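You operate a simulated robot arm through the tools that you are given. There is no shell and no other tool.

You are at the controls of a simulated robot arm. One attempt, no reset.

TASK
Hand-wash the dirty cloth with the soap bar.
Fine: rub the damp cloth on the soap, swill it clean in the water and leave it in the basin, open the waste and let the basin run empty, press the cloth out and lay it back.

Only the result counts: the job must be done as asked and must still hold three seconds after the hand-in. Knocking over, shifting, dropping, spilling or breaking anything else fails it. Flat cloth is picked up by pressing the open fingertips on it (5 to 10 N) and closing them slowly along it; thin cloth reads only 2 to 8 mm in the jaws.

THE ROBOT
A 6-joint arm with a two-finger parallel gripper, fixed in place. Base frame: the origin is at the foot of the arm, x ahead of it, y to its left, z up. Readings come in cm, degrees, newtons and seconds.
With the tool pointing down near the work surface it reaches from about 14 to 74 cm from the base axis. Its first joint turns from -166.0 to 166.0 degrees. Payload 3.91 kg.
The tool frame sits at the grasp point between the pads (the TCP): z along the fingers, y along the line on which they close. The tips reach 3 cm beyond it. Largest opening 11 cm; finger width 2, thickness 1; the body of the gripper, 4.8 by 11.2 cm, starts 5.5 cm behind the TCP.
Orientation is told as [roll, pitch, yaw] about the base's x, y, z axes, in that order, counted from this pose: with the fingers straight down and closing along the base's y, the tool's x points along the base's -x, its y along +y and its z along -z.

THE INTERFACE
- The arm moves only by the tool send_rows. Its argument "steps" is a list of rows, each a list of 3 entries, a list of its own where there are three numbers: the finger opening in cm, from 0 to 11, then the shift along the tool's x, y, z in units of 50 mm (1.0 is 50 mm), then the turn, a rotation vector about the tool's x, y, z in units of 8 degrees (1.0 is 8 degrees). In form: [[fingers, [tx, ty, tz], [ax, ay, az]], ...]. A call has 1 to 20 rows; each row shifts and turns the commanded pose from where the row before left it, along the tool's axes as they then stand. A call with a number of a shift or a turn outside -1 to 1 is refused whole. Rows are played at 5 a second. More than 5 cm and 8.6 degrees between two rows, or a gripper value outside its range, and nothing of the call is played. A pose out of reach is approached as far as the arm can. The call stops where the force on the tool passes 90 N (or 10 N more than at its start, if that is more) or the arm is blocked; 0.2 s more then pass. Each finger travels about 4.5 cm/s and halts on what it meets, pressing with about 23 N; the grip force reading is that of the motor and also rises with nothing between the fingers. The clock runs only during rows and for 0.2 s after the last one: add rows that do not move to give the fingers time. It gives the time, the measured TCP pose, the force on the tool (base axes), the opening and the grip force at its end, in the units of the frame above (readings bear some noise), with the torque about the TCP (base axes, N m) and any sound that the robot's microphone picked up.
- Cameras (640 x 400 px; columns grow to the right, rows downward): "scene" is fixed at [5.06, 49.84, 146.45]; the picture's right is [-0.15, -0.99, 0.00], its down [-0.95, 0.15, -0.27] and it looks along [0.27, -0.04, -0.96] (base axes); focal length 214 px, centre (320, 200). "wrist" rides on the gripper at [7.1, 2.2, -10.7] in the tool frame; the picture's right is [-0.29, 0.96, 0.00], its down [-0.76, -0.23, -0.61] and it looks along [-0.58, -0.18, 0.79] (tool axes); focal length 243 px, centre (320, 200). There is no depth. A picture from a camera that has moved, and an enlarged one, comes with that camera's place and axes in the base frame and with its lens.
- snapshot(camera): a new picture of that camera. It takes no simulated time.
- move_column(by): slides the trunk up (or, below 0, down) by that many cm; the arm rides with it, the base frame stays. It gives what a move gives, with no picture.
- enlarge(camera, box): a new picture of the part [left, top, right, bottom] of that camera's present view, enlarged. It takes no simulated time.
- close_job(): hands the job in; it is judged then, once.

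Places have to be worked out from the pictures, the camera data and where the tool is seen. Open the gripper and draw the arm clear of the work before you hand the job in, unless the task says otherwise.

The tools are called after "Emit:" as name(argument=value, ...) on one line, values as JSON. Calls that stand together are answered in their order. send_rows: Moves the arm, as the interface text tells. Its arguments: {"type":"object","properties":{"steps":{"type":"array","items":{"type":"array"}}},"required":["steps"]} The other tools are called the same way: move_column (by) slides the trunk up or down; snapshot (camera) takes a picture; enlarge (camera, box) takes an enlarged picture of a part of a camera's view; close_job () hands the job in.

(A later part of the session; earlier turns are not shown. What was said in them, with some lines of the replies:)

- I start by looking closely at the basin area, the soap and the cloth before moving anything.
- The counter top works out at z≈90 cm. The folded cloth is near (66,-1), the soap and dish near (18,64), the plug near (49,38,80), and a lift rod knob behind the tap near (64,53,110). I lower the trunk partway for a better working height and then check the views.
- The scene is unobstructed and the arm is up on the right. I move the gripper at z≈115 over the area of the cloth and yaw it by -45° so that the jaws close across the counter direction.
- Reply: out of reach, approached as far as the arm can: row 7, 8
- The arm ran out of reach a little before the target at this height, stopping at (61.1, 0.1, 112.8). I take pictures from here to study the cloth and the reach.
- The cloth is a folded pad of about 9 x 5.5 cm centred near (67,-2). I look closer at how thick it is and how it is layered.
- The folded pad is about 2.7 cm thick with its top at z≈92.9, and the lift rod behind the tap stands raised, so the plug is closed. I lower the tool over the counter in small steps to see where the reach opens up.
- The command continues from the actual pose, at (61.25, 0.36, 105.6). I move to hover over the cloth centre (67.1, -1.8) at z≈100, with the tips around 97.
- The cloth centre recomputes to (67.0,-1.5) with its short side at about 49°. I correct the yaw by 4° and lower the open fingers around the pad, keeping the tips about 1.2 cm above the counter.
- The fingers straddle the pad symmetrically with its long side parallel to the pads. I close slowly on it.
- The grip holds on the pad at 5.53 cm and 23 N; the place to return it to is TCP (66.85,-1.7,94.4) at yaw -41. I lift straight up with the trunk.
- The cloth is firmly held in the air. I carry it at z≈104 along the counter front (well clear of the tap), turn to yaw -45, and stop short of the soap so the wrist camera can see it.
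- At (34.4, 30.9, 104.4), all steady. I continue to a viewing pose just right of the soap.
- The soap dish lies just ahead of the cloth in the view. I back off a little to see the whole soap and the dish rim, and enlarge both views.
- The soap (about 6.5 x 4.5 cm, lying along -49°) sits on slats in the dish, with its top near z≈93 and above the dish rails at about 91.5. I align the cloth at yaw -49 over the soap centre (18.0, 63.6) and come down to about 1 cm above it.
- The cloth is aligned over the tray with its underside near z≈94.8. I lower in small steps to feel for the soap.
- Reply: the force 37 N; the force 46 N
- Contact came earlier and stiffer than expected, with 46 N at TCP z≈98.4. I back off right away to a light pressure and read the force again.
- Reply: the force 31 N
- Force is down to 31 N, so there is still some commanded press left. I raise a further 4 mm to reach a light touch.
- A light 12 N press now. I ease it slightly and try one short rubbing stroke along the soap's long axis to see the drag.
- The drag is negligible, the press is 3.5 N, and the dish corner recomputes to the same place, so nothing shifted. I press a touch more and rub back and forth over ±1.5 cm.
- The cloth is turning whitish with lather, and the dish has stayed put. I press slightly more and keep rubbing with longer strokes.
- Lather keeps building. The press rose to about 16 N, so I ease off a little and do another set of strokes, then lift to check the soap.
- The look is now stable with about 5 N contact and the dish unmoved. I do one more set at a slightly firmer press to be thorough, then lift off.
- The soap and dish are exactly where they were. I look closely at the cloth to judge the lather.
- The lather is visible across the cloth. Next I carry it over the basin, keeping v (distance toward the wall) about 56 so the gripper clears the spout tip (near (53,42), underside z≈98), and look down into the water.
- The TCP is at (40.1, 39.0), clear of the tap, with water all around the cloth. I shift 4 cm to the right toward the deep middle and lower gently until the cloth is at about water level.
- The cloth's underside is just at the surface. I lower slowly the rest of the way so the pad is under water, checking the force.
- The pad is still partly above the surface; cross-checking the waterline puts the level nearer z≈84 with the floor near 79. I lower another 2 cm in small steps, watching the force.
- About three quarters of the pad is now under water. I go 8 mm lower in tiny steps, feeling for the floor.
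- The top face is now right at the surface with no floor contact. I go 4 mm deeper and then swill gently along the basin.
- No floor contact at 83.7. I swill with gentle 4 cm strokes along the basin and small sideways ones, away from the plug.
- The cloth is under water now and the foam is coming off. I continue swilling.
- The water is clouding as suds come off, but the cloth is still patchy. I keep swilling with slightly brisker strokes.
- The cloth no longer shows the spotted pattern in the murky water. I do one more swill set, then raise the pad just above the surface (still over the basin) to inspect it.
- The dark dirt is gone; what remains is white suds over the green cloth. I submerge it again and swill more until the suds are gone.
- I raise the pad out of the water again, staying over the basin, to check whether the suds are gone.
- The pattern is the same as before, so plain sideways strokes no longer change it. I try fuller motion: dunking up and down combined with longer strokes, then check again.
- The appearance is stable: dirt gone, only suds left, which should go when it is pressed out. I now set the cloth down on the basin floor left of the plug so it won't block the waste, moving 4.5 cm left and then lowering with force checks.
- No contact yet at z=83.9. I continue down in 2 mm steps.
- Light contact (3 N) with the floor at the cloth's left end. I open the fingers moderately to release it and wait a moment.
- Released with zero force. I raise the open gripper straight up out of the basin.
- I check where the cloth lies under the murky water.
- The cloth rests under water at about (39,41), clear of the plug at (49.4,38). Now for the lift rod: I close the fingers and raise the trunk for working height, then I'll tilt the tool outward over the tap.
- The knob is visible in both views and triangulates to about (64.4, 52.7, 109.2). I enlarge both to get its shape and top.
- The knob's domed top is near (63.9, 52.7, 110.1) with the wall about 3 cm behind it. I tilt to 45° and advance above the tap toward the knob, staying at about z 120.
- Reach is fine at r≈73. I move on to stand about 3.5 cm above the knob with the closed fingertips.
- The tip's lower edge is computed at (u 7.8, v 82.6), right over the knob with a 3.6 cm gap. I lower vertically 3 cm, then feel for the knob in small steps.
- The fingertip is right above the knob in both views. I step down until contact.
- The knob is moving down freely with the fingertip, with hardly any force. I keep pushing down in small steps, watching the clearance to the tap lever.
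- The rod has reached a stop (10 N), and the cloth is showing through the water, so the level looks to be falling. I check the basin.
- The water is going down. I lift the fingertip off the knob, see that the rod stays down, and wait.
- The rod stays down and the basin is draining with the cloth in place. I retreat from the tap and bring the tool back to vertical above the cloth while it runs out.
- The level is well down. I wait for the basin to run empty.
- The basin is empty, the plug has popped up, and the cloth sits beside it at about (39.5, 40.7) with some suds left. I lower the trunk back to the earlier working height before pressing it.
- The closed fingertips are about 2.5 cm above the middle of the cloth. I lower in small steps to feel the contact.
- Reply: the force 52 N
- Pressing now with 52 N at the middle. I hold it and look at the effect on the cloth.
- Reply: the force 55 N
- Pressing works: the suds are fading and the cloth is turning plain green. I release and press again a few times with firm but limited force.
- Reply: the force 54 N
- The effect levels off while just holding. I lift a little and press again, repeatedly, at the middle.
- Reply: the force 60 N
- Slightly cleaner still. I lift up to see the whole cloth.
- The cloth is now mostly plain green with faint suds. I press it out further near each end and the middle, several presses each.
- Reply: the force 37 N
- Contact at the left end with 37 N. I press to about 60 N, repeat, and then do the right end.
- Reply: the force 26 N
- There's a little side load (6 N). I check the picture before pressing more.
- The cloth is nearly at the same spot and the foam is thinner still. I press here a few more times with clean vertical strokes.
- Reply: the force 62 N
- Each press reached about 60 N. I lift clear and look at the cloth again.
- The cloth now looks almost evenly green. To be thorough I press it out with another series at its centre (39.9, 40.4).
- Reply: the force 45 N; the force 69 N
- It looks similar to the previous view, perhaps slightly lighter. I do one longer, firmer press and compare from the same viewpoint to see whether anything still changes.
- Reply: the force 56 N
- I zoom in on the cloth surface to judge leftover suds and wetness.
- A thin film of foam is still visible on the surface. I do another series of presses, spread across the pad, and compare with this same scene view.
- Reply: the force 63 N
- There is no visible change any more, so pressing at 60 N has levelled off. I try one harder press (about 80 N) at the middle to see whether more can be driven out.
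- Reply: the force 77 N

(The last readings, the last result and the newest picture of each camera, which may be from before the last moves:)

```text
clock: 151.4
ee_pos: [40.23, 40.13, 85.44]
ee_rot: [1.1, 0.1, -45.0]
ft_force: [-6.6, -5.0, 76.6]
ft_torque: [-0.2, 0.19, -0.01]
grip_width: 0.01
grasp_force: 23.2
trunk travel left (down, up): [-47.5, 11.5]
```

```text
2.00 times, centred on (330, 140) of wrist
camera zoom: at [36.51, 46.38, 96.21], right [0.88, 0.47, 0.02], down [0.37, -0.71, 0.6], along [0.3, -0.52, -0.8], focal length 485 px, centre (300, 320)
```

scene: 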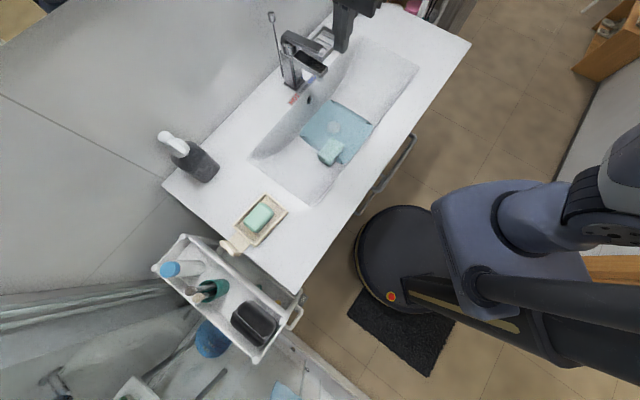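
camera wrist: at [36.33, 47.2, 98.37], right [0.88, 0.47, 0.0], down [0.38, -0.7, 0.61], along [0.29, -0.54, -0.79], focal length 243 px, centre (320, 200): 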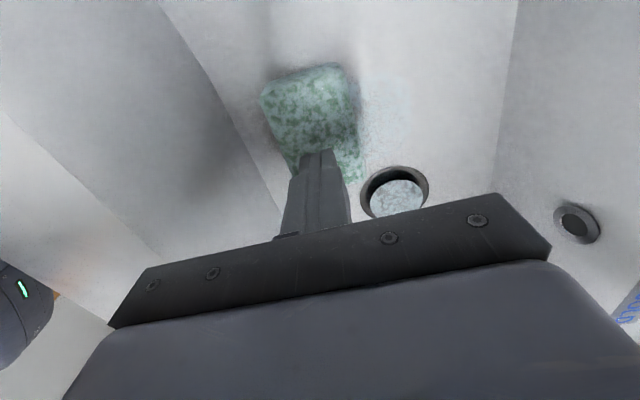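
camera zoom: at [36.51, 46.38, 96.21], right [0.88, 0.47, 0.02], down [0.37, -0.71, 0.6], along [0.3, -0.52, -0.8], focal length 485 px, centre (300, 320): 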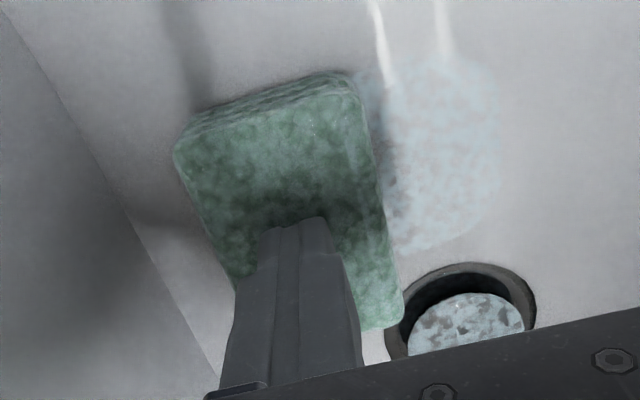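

No further change, so it is pressed out. I lift, open the fingers to 8 cm and straddle the cloth to pick it up.

Emit:
send_rows(steps=[[0, [0, 0, -0.4], [0, 0, 0]], [0, [0, 0, -0.5], [0, 0, 0]], [0, [0, 0, -0.3], [0, 0, 0]], [4, [0, 0, 0], [0, 0, 0]], [8, [0, 0, 0], [0, 0, 0]], [8, [0, 0, 0], [0, 0, 0]], [8, [0, 0, 0], [0, 0, 0]], [8, [0, 0, 0], [0, 0, 0]]])

Emit:
snapshot(camera="wrist")

Emit:
enlarge(camera="scene", box=[270, 90, 400, 190])

```text
clock: 153.2
ee_pos: [40.07, 40.21, 90.51]
ee_rot: [-0.1, 0.0, -45.0]
ft_force: [0.0, -0.4, 0.4]
ft_torque: [-0.01, -0.02, -0.01]
grip_width: 7.98
grasp_force: 0.0
trunk travel left (down, up): [-47.5, 11.5]
```

```text
taken
camera wrist: at [36.59, 46.57, 101.1], right [0.88, 0.47, 0.0], down [0.38, -0.7, 0.61], along [0.29, -0.54, -0.79], focal length 243 px, centre (320, 200)
```

wrist: 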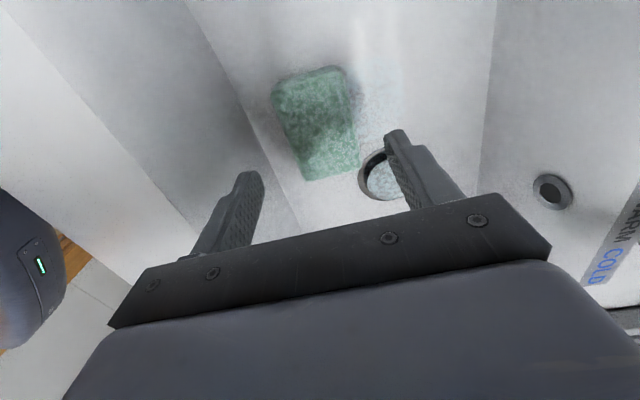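

```text
4.00 times, centred on (335, 140) of scene
camera zoom: at [5.06, 49.84, 146.45], right [-0.15, -0.99, 0.0], down [-0.95, 0.15, -0.27], along [0.27, -0.04, -0.96], focal length 858 px, centre (260, 440)
```

zoom: 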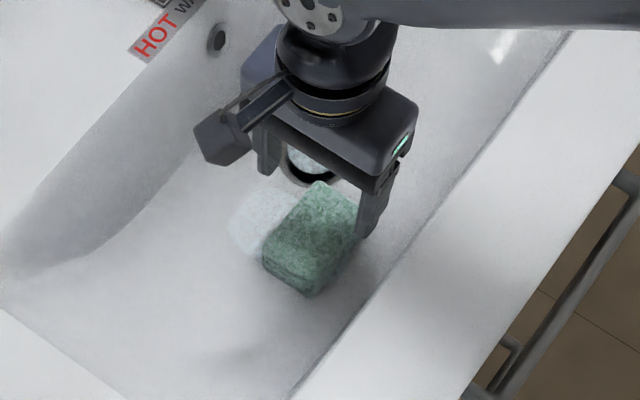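

The fingers line up evenly with the cloth. I lower around it to TCP z≈83.5, the same grip height as when I set it down.

Emit:
send_rows(steps=[[8, [0, 0, 0.4], [0, 0, 0]], [8, [0, 0, 0.4], [0, 0, 0]], [8, [0, 0, 0.3], [0, 0, 0]], [8, [0, 0, 0.2], [0, 0, 0]], [8, [0, 0, 0.1], [0, 0, 0]], [8, [0, 0, 0], [0, 0, 0]]])

Emit:
snapshot(camera="wrist")

```text
clock: 154.6
ee_pos: [40.28, 40.27, 83.56]
ee_rot: [-0.1, -0.1, -45.1]
ft_force: [-0.4, -0.2, -0.5]
ft_torque: [0.01, -0.02, 0.01]
grip_width: 8.0
grasp_force: 0.0
trunk travel left (down, up): [-47.5, 11.5]
```

```text
taken
camera wrist: at [36.63, 46.63, 94.15], right [0.88, 0.47, 0.0], down [0.38, -0.7, 0.61], along [0.29, -0.54, -0.79], focal length 243 px, centre (320, 200)
```

wrist: 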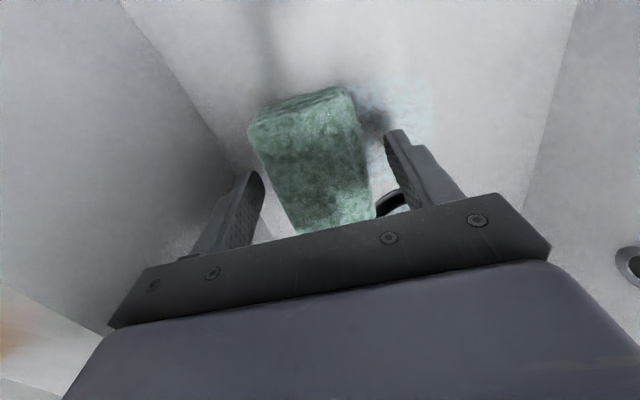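

The cloth is centred between the fingers with no contact. I close slowly on it.

Emit:
send_rows(steps=[[7, [0, 0, 0], [0, 0, 0]], [6.3, [0, 0, 0], [0, 0, 0]], [5.8, [0, 0, 0], [0, 0, 0]], [5.3, [0, 0, 0], [0, 0, 0]], [4.8, [0, 0, 0], [0, 0, 0]], [4.2, [0, 0, 0], [0, 0, 0]], [3.5, [0, 0, 0], [0, 0, 0]], [3.5, [0, 0, 0], [0, 0, 0]], [3.5, [0, 0, 0], [0, 0, 0]], [3.5, [0, 0, 0], [0, 0, 0]], [3.5, [0, 0, 0], [0, 0, 0]]])

Emit:
enlarge(camera="wrist", box=[200, 40, 460, 240])

```text
clock: 157.0
ee_pos: [40.08, 40.16, 83.63]
ee_rot: [-0.1, 0.1, -45.0]
ft_force: [-0.4, -0.6, -0.9]
ft_torque: [-0.01, 0.01, 0.02]
grip_width: 5.52
grasp_force: 23.5
trunk travel left (down, up): [-47.5, 11.5]
```

```text
2.00 times, centred on (330, 140) of wrist
camera zoom: at [36.63, 46.63, 94.16], right [0.88, 0.47, 0.0], down [0.38, -0.7, 0.61], along [0.29, -0.54, -0.79], focal length 485 px, centre (300, 320)
```

zoom: 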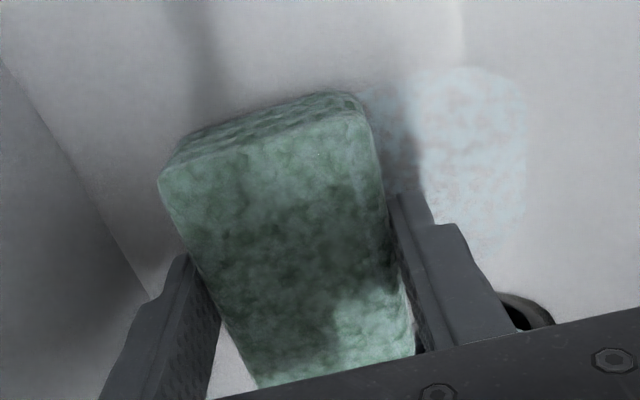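

The grip is solid at 5.52 cm and 23 N. I lift it slowly over the basin and pause to check for drips.

Emit:
send_rows(steps=[[3.5, [0, 0, -0.2], [0, 0, 0]], [3.5, [0, 0, -0.4], [0, 0, 0]], [3.5, [0, 0, -0.6], [0, 0, 0]], [3.5, [0, 0, -0.6], [0, 0, 0]], [3.5, [0, 0, -0.6], [0, 0, 0]], [3.5, [0, 0, -0.6], [0, 0, 0]], [3.5, [0, 0, -0.6], [0, 0, 0]], [3.5, [0, 0, -0.6], [0, 0, 0]], [3.5, [0, 0, 0], [0, 0, 0]], [3.5, [0, 0, 0], [0, 0, 0]], [3.5, [0, 0, 0], [0, 0, 0]], [3.5, [0, 0, 0], [0, 0, 0]], [3.5, [0, 0, 0], [0, 0, 0]], [3.5, [0, 0, 0], [0, 0, 0]]])

Emit:
snapshot(camera="wrist")

Emit:
enlarge(camera="scene", box=[240, 20, 420, 200])

```text
clock: 160.0
ee_pos: [40.03, 40.2, 104.67]
ee_rot: [-0.1, -0.1, -45.0]
ft_force: [0.1, 0.3, -0.9]
ft_torque: [0.01, -0.01, -0.02]
grip_width: 5.51
grasp_force: 23.3
trunk travel left (down, up): [-47.5, 11.5]
```

```text
taken
camera wrist: at [36.51, 46.64, 115.29], right [0.88, 0.47, 0.0], down [0.38, -0.7, 0.61], along [0.29, -0.54, -0.79], focal length 243 px, centre (320, 200)
```

wrist: 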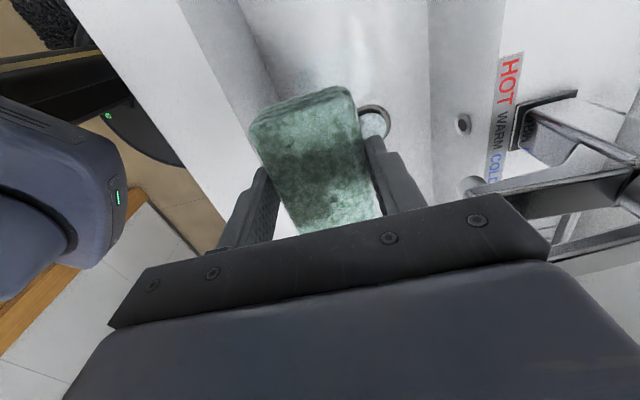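

```text
2.22 times, centred on (330, 110) of scene
camera zoom: at [5.06, 49.84, 146.45], right [-0.15, -0.99, 0.0], down [-0.95, 0.15, -0.27], along [0.27, -0.04, -0.96], focal length 477 px, centre (298, 400)
```

zoom: 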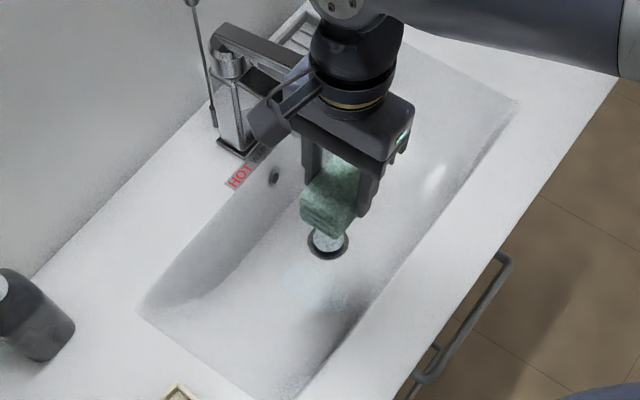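

The cloth is lifted cleanly. I check its surface in better light before carrying it back.

Emit:
enlarge(camera="wrist", box=[240, 75, 400, 240])

Emit:
enlarge(camera="scene", box=[315, 80, 360, 135])

```text
2.42 times, centred on (320, 158) of wrist
camera zoom: at [36.51, 46.64, 115.29], right [0.88, 0.47, 0.0], down [0.38, -0.7, 0.61], along [0.29, -0.54, -0.79], focal length 588 px, centre (320, 303)
```

zoom: 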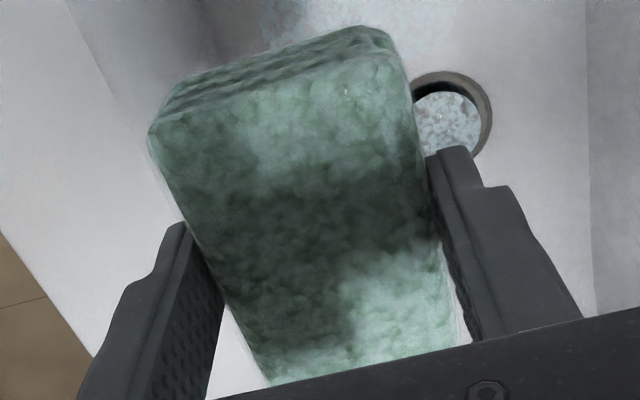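

```text
7.27 times, centred on (338, 108) of scene
camera zoom: at [5.06, 49.84, 146.45], right [-0.15, -0.99, 0.0], down [-0.95, 0.15, -0.27], along [0.27, -0.04, -0.96], focal length 1560 px, centre (193, 873)
```

zoom: 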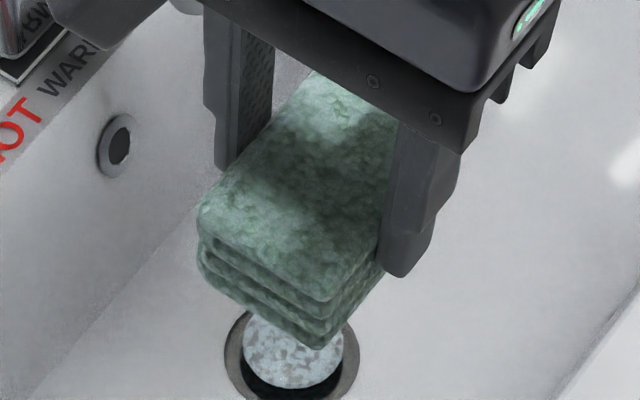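

The cloth is evenly green and clean. I carry it back along the counter front to its original place, turning to the original yaw of -41.

Emit:
send_rows(steps=[[3.5, [-0.5, -0.3, 0], [0, 0, 0]], [3.5, [-0.75, -0.3, 0], [0, 0, 0]], [3.5, [-0.8, -0.3, 0], [0, 0, 0]], [3.5, [-0.8, -0.3, 0], [0, 0, 0]], [3.5, [-0.8, -0.3, 0], [0, 0, 0]], [3.5, [-0.8, -0.3, 0], [0, 0, 0]], [3.5, [-0.8, -0.3, 0], [0, 0, 0]], [3.5, [-0.8, -0.03, 0], [0, 0, 0]], [3.5, [-0.8, 0, 0], [0, 0, 0]], [3.5, [-0.8, 0, 0], [0, 0, 0]], [3.5, [-0.8, 0, 0], [0, 0, 0]], [3.5, [-0.77, 0, 0], [0, 0, 0]], [3.5, [-0.5, 0, 0], [0, 0, 0]], [3.5, [0, 0, 0], [0, 0, -0.51]], [3.5, [0, 0, 0], [0, 0, 0]]])

Emit:
snapshot(camera="wrist")

Emit:
snapshot(camera="scene")

```text
clock: 163.2
ee_pos: [67.08, -1.76, 104.68]
ee_rot: [0.0, 0.0, -40.9]
ft_force: [-0.4, 0.2, -0.4]
ft_torque: [0.0, -0.02, 0.01]
grip_width: 5.54
grasp_force: 22.7
trunk travel left (down, up): [-47.5, 11.5]
```

```text
taken
camera wrist: at [63.08, 4.44, 115.24], right [0.85, 0.53, 0.0], down [0.42, -0.67, 0.61], along [0.32, -0.52, -0.79], focal length 243 px, centre (320, 200)
```

wrist: 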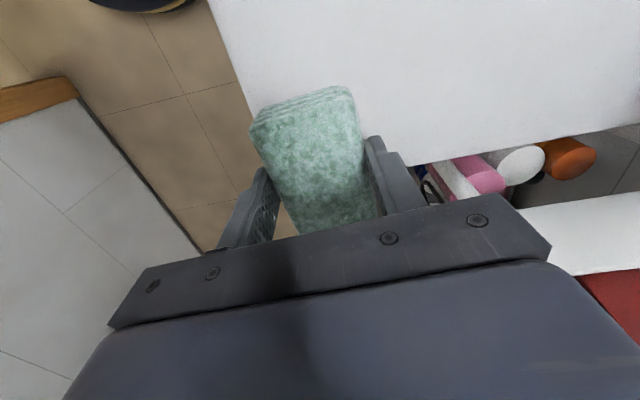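

```text
taken
```

scene: 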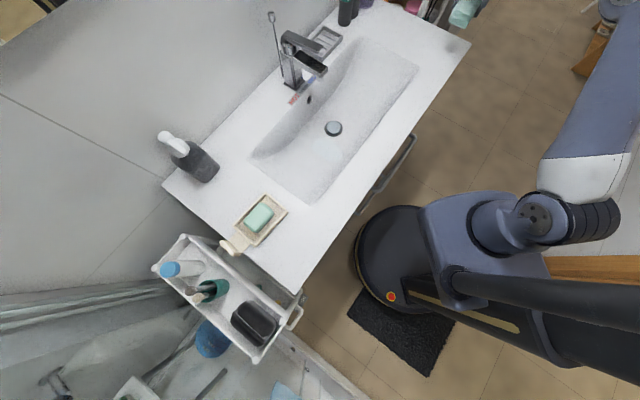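

I'm over the original spot and everything else is undisturbed. I lower toward the counter, then feel for contact in fine steps.

Emit:
send_rows(steps=[[3.5, [0.04, 0, 0.4], [0, 0, 0]], [3.5, [0, 0, 0.4], [0, 0, 0]], [3.5, [0, 0, 0.4], [0, 0, 0]], [3.5, [0, 0, 0.3], [0, 0, 0]], [3.5, [0, 0, 0.2], [0, 0, 0]], [3.5, [0, 0, 0.1], [0, 0, 0]], [3.5, [0, 0, 0], [0, 0, 0]]])

```text
clock: 164.8
ee_pos: [66.79, -1.55, 95.57]
ee_rot: [-0.1, 0.0, -40.9]
ft_force: [0.9, 0.2, -0.8]
ft_torque: [0.0, -0.02, 0.02]
grip_width: 5.52
grasp_force: 23.3
trunk travel left (down, up): [-47.5, 11.5]
```

Emit:
send_rows(steps=[[3.5, [0, 0, 0.04], [0, 0, 0]], [3.5, [0, 0, 0.04], [0, 0, 0]], [3.5, [0, 0, 0.04], [0, 0, 0]], [3.5, [0, 0, 0.04], [0, 0, 0]], [3.5, [0, 0, 0], [0, 0, 0]]])

```text
clock: 166.0
ee_pos: [66.92, -1.7, 94.81]
ee_rot: [-0.1, 0.0, -40.9]
ft_force: [0.1, -0.4, -0.7]
ft_torque: [-0.01, 0.01, 0.02]
grip_width: 5.51
grasp_force: 23.0
trunk travel left (down, up): [-47.5, 11.5]
```

Emit:
send_rows(steps=[[3.5, [0, 0, 0.03], [0, 0, 0]], [3.5, [0, 0, 0.03], [0, 0, 0]], [3.5, [0, 0, 0], [0, 0, 0]]])

```text
clock: 166.8
ee_pos: [66.95, -1.63, 94.59]
ee_rot: [-0.2, 0.0, -41.0]
ft_force: [-0.1, -0.3, 2.9]
ft_torque: [0.09, -0.07, 0.01]
grip_width: 5.5
grasp_force: 22.8
trunk travel left (down, up): [-47.5, 11.5]
```

Light contact with the counter (3 N). I open the fingers gently to lay the cloth down.

Emit:
send_rows(steps=[[5.8, [0, 0, 0.01], [0, 0, 0]], [6.3, [0, 0, 0], [0, 0, 0]], [7.0, [0, 0, 0], [0, 0, 0]], [8.0, [0, 0, 0], [0, 0, 0]], [9.0, [0, 0, 0], [0, 0, 0]], [9.0, [0, 0, 0], [0, 0, 0]], [9.0, [0, 0, 0], [0, 0, 0]]])

Emit:
snapshot(camera="wrist")

Emit:
enlarge(camera="scene", box=[400, 0, 500, 80])

```text
clock: 168.4
ee_pos: [66.92, -1.7, 94.49]
ee_rot: [-0.1, 0.1, -40.9]
ft_force: [0.1, 0.0, -0.1]
ft_torque: [0.01, -0.02, -0.02]
grip_width: 9.03
grasp_force: 0.0
trunk travel left (down, up): [-47.5, 11.5]
```

```text
taken
camera wrist: at [62.92, 4.49, 105.08], right [0.85, 0.53, 0.0], down [0.42, -0.67, 0.61], along [0.32, -0.52, -0.79], focal length 243 px, centre (320, 200)
```

wrist: 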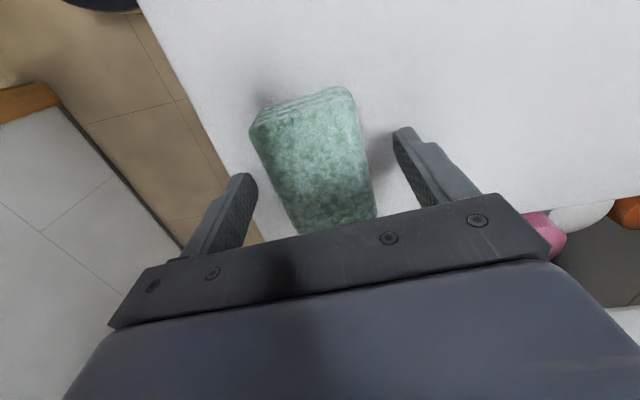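

```text
5.00 times, centred on (450, 40) of scene
camera zoom: at [5.06, 49.84, 146.45], right [-0.15, -0.99, 0.0], down [-0.95, 0.15, -0.27], along [0.27, -0.04, -0.96], focal length 1072 px, centre (-330, 1000)
```

zoom: 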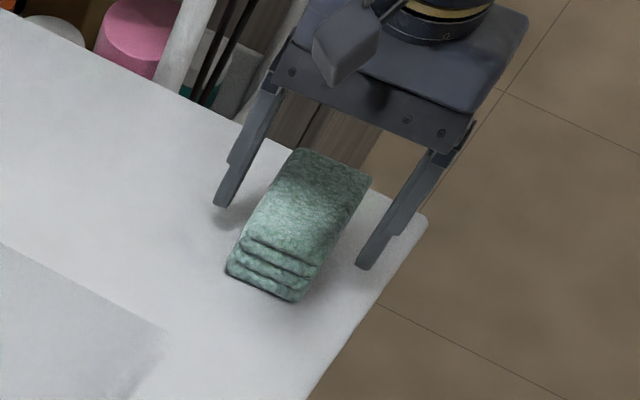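

The cloth lies back in its place, within a few millimetres of the original. I raise the open gripper straight up and retreat clear of the counter.

Emit:
send_rows(steps=[[9, [0, 0, -0.2], [0, 0, 0]], [9, [0, 0, -0.4], [0, 0, 0]], [9, [0, 0, -0.5], [0, 0, 0]], [9, [0, 0, -0.5], [0, 0, 0]], [9, [0, 0, -0.5], [0, 0, 0]], [9, [0, 0, 0], [0, 0, 0]]])

Emit:
enlarge(camera="wrist", box=[200, 0, 460, 200])

Emit:
enlarge(camera="scene", box=[410, 15, 490, 75])

```text
clock: 169.8
ee_pos: [66.99, -1.57, 104.83]
ee_rot: [-0.1, -0.1, -40.9]
ft_force: [0.4, -0.1, 0.8]
ft_torque: [-0.01, 0.03, 0.02]
grip_width: 9.0
grasp_force: 0.0
trunk travel left (down, up): [-47.5, 11.5]
```

```text
2.00 times, centred on (330, 100) of wrist
camera zoom: at [62.88, 4.47, 115.6], right [0.85, 0.53, 0.0], down [0.42, -0.67, 0.61], along [0.32, -0.52, -0.79], focal length 485 px, centre (300, 400)
```

zoom: 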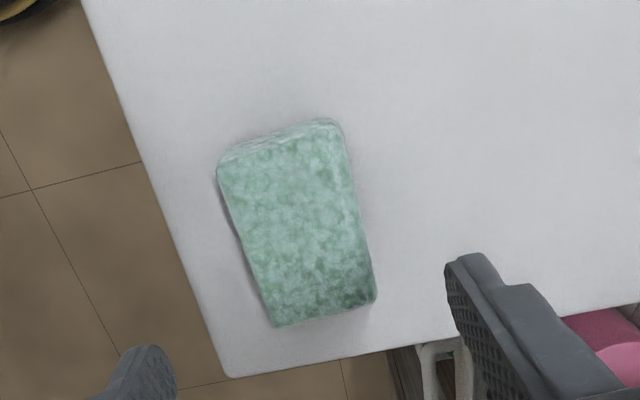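

```text
6.67 times, centred on (450, 45) of scene
camera zoom: at [5.06, 49.84, 146.45], right [-0.15, -0.99, 0.0], down [-0.95, 0.15, -0.27], along [0.27, -0.04, -0.96], focal length 1430 px, centre (-547, 1233)
```

zoom: 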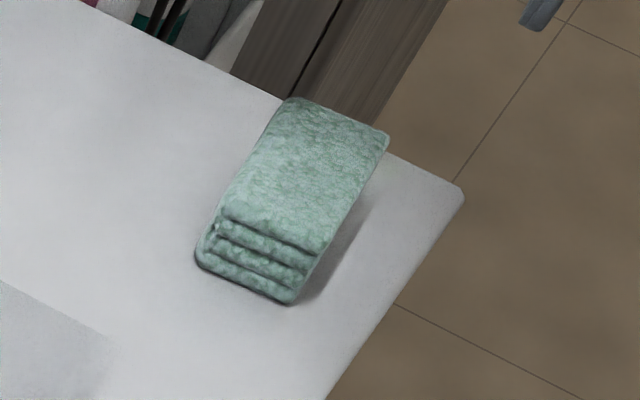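

The cloth is back and folded as before, though a pale foamy mottling still shows in bright light. I compare with the foam left in the basin to see whether it fades with time, while retreating the arm.

Emit:
send_rows(steps=[[9, [0.2, -0.5, -0.3], [0, 0, 0]], [9, [0.2, -0.6, -0.3], [0, 0, 0]], [9, [0.2, -0.6, -0.3], [0, 0, 0]], [9, [0.2, -0.6, -0.3], [0, 0, 0]], [9, [0, 0, 0], [0, 0, 0]], [9, [0, 0, 0], [0, 0, 0]], [9, [0, 0, 0], [0, 0, 0]], [9, [0, 0, 0], [0, 0, 0]], [9, [0, 0, 0], [0, 0, 0]], [9, [0, 0, 0], [0, 0, 0]]])

Emit:
enlarge(camera="scene", box=[410, 15, 490, 75])

Emit:
enlarge(camera="scene", box=[240, 60, 420, 210])

Emit:
snapshot(camera="wrist")

```text
clock: 172.0
ee_pos: [56.38, -7.74, 110.98]
ee_rot: [-0.1, 0.0, -40.8]
ft_force: [0.0, -0.5, 0.1]
ft_torque: [-0.01, 0.0, 0.02]
grip_width: 9.01
grasp_force: 0.1
trunk travel left (down, up): [-47.5, 11.5]
```

```text
6.67 times, centred on (450, 45) of scene
camera zoom: at [5.06, 49.84, 146.45], right [-0.15, -0.99, 0.0], down [-0.95, 0.15, -0.27], along [0.27, -0.04, -0.96], focal length 1430 px, centre (-547, 1233)
```

zoom: 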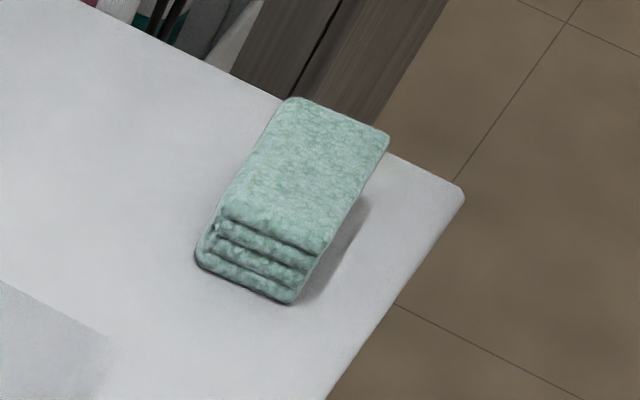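

```text
2.67 times, centred on (330, 135) of scene
camera zoom: at [5.06, 49.84, 146.45], right [-0.15, -0.99, 0.0], down [-0.95, 0.15, -0.27], along [0.27, -0.04, -0.96], focal length 572 px, centre (293, 373)
```

zoom: 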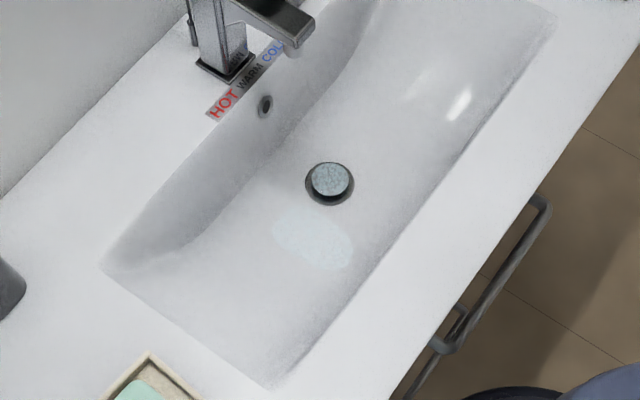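

```text
taken
camera wrist: at [52.4, -1.49, 121.6], right [0.85, 0.53, 0.0], down [0.42, -0.67, 0.61], along [0.32, -0.52, -0.79], focal length 243 px, centre (320, 200)
```

wrist: 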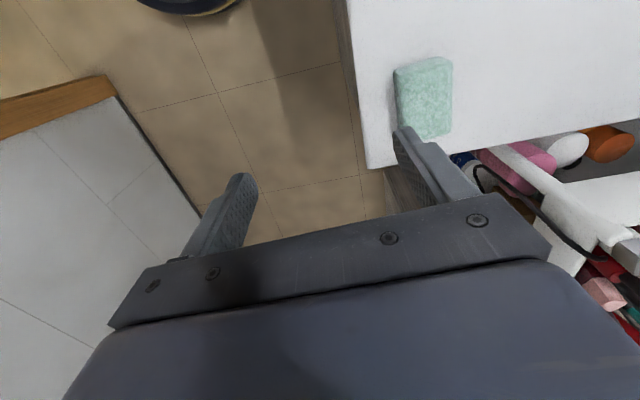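

With the gripper's shadow gone the cloth shows as clean, light green and neatly folded, and the basin is empty with the waste open. I draw the arm fully clear and take a last look.

Emit:
send_rows(steps=[[9, [0.9, -0.147, -0.15], [0, 0, 0]], [9, [0.9, -0.147, -0.15], [0, 0, 0]], [9, [0.9, -0.147, -0.15], [0, 0, 0]], [9, [0.9, -0.147, -0.15], [0, 0, 0]], [9, [0.9, -0.147, -0.15], [0, 0, 0]], [9, [0.8, -0.147, -0.15], [0, 0, 0]], [9, [0, 0, 0], [0, 0, 0]]])

Emit:
snapshot(camera="scene")

Emit:
enlarge(camera="scene", box=[140, 120, 340, 245])

Emit:
enlarge(camera="scene", box=[220, 0, 480, 160])

```text
clock: 173.6
ee_pos: [33.5, 6.63, 115.21]
ee_rot: [-0.1, 0.0, -41.0]
ft_force: [0.2, -1.6, -0.8]
ft_torque: [0.01, -0.04, -0.03]
grip_width: 8.98
grasp_force: 0.1
trunk travel left (down, up): [-47.5, 11.5]
```

```text
taken
```

scene: 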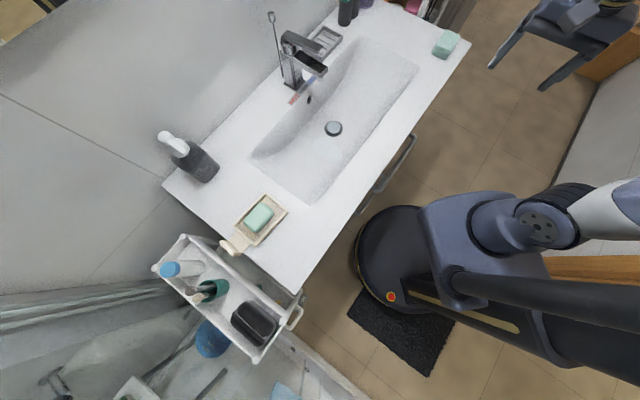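

```text
3.20 times, centred on (240, 182) of scene
camera zoom: at [5.06, 49.84, 146.45], right [-0.15, -0.99, 0.0], down [-0.95, 0.15, -0.27], along [0.27, -0.04, -0.96], focal length 686 px, centre (576, 256)
```

zoom: 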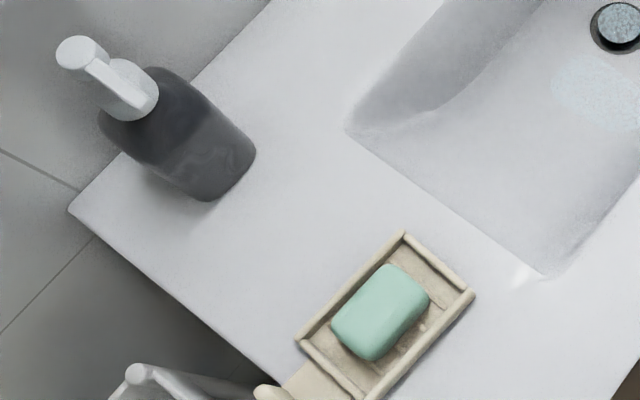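

```text
2.46 times, centred on (350, 80) of scene
camera zoom: at [5.06, 49.84, 146.45], right [-0.15, -0.99, 0.0], down [-0.95, 0.15, -0.27], along [0.27, -0.04, -0.96], focal length 528 px, centre (246, 495)
```

zoom: 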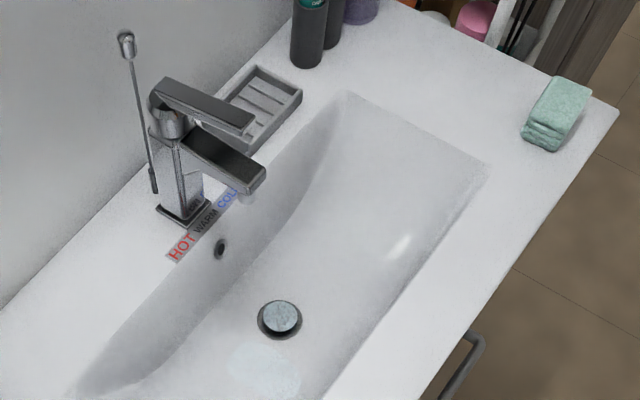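

Everything checks out: the clean cloth is back in its place, the basin is empty with the waste open, the soap, dish, tap and bottles are unmoved, and the gripper is open and clear. I hand in the job.

Emit:
close_job()

```text
The job is handed in.
```

I washed the cloth and handed the job in. It is back on the counter corner, folded as before and within a few millimetres of where it started.

- **Soaping:** I rubbed the damp cloth on the soap until it lathered. The soap and its dish did not move.
- **Swilling:** I swilled it under water until no dirt was visible, then left it on the basin floor beside the plug.
- **Draining:** I pushed the lift rod behind the tap down. The plug opened and the basin ran empty. The waste is still open.
- **Pressing out:** I pressed the cloth repeatedly, mostly at 50–60 N and once at about 77 N, until pressing made no further visible change.

**Soap left behind:** the cloth looks clean and light green, but a faint pale mottling was still visible close up, probably a trace of soap. More swilling or pressing did not remove it. There was no fresh-water rinse in the steps, so I did not run the tap. A thin patch of foam also remains on the basin floor and plug.

In the last views nothing else had moved, and the gripper was open and clear of the counter.
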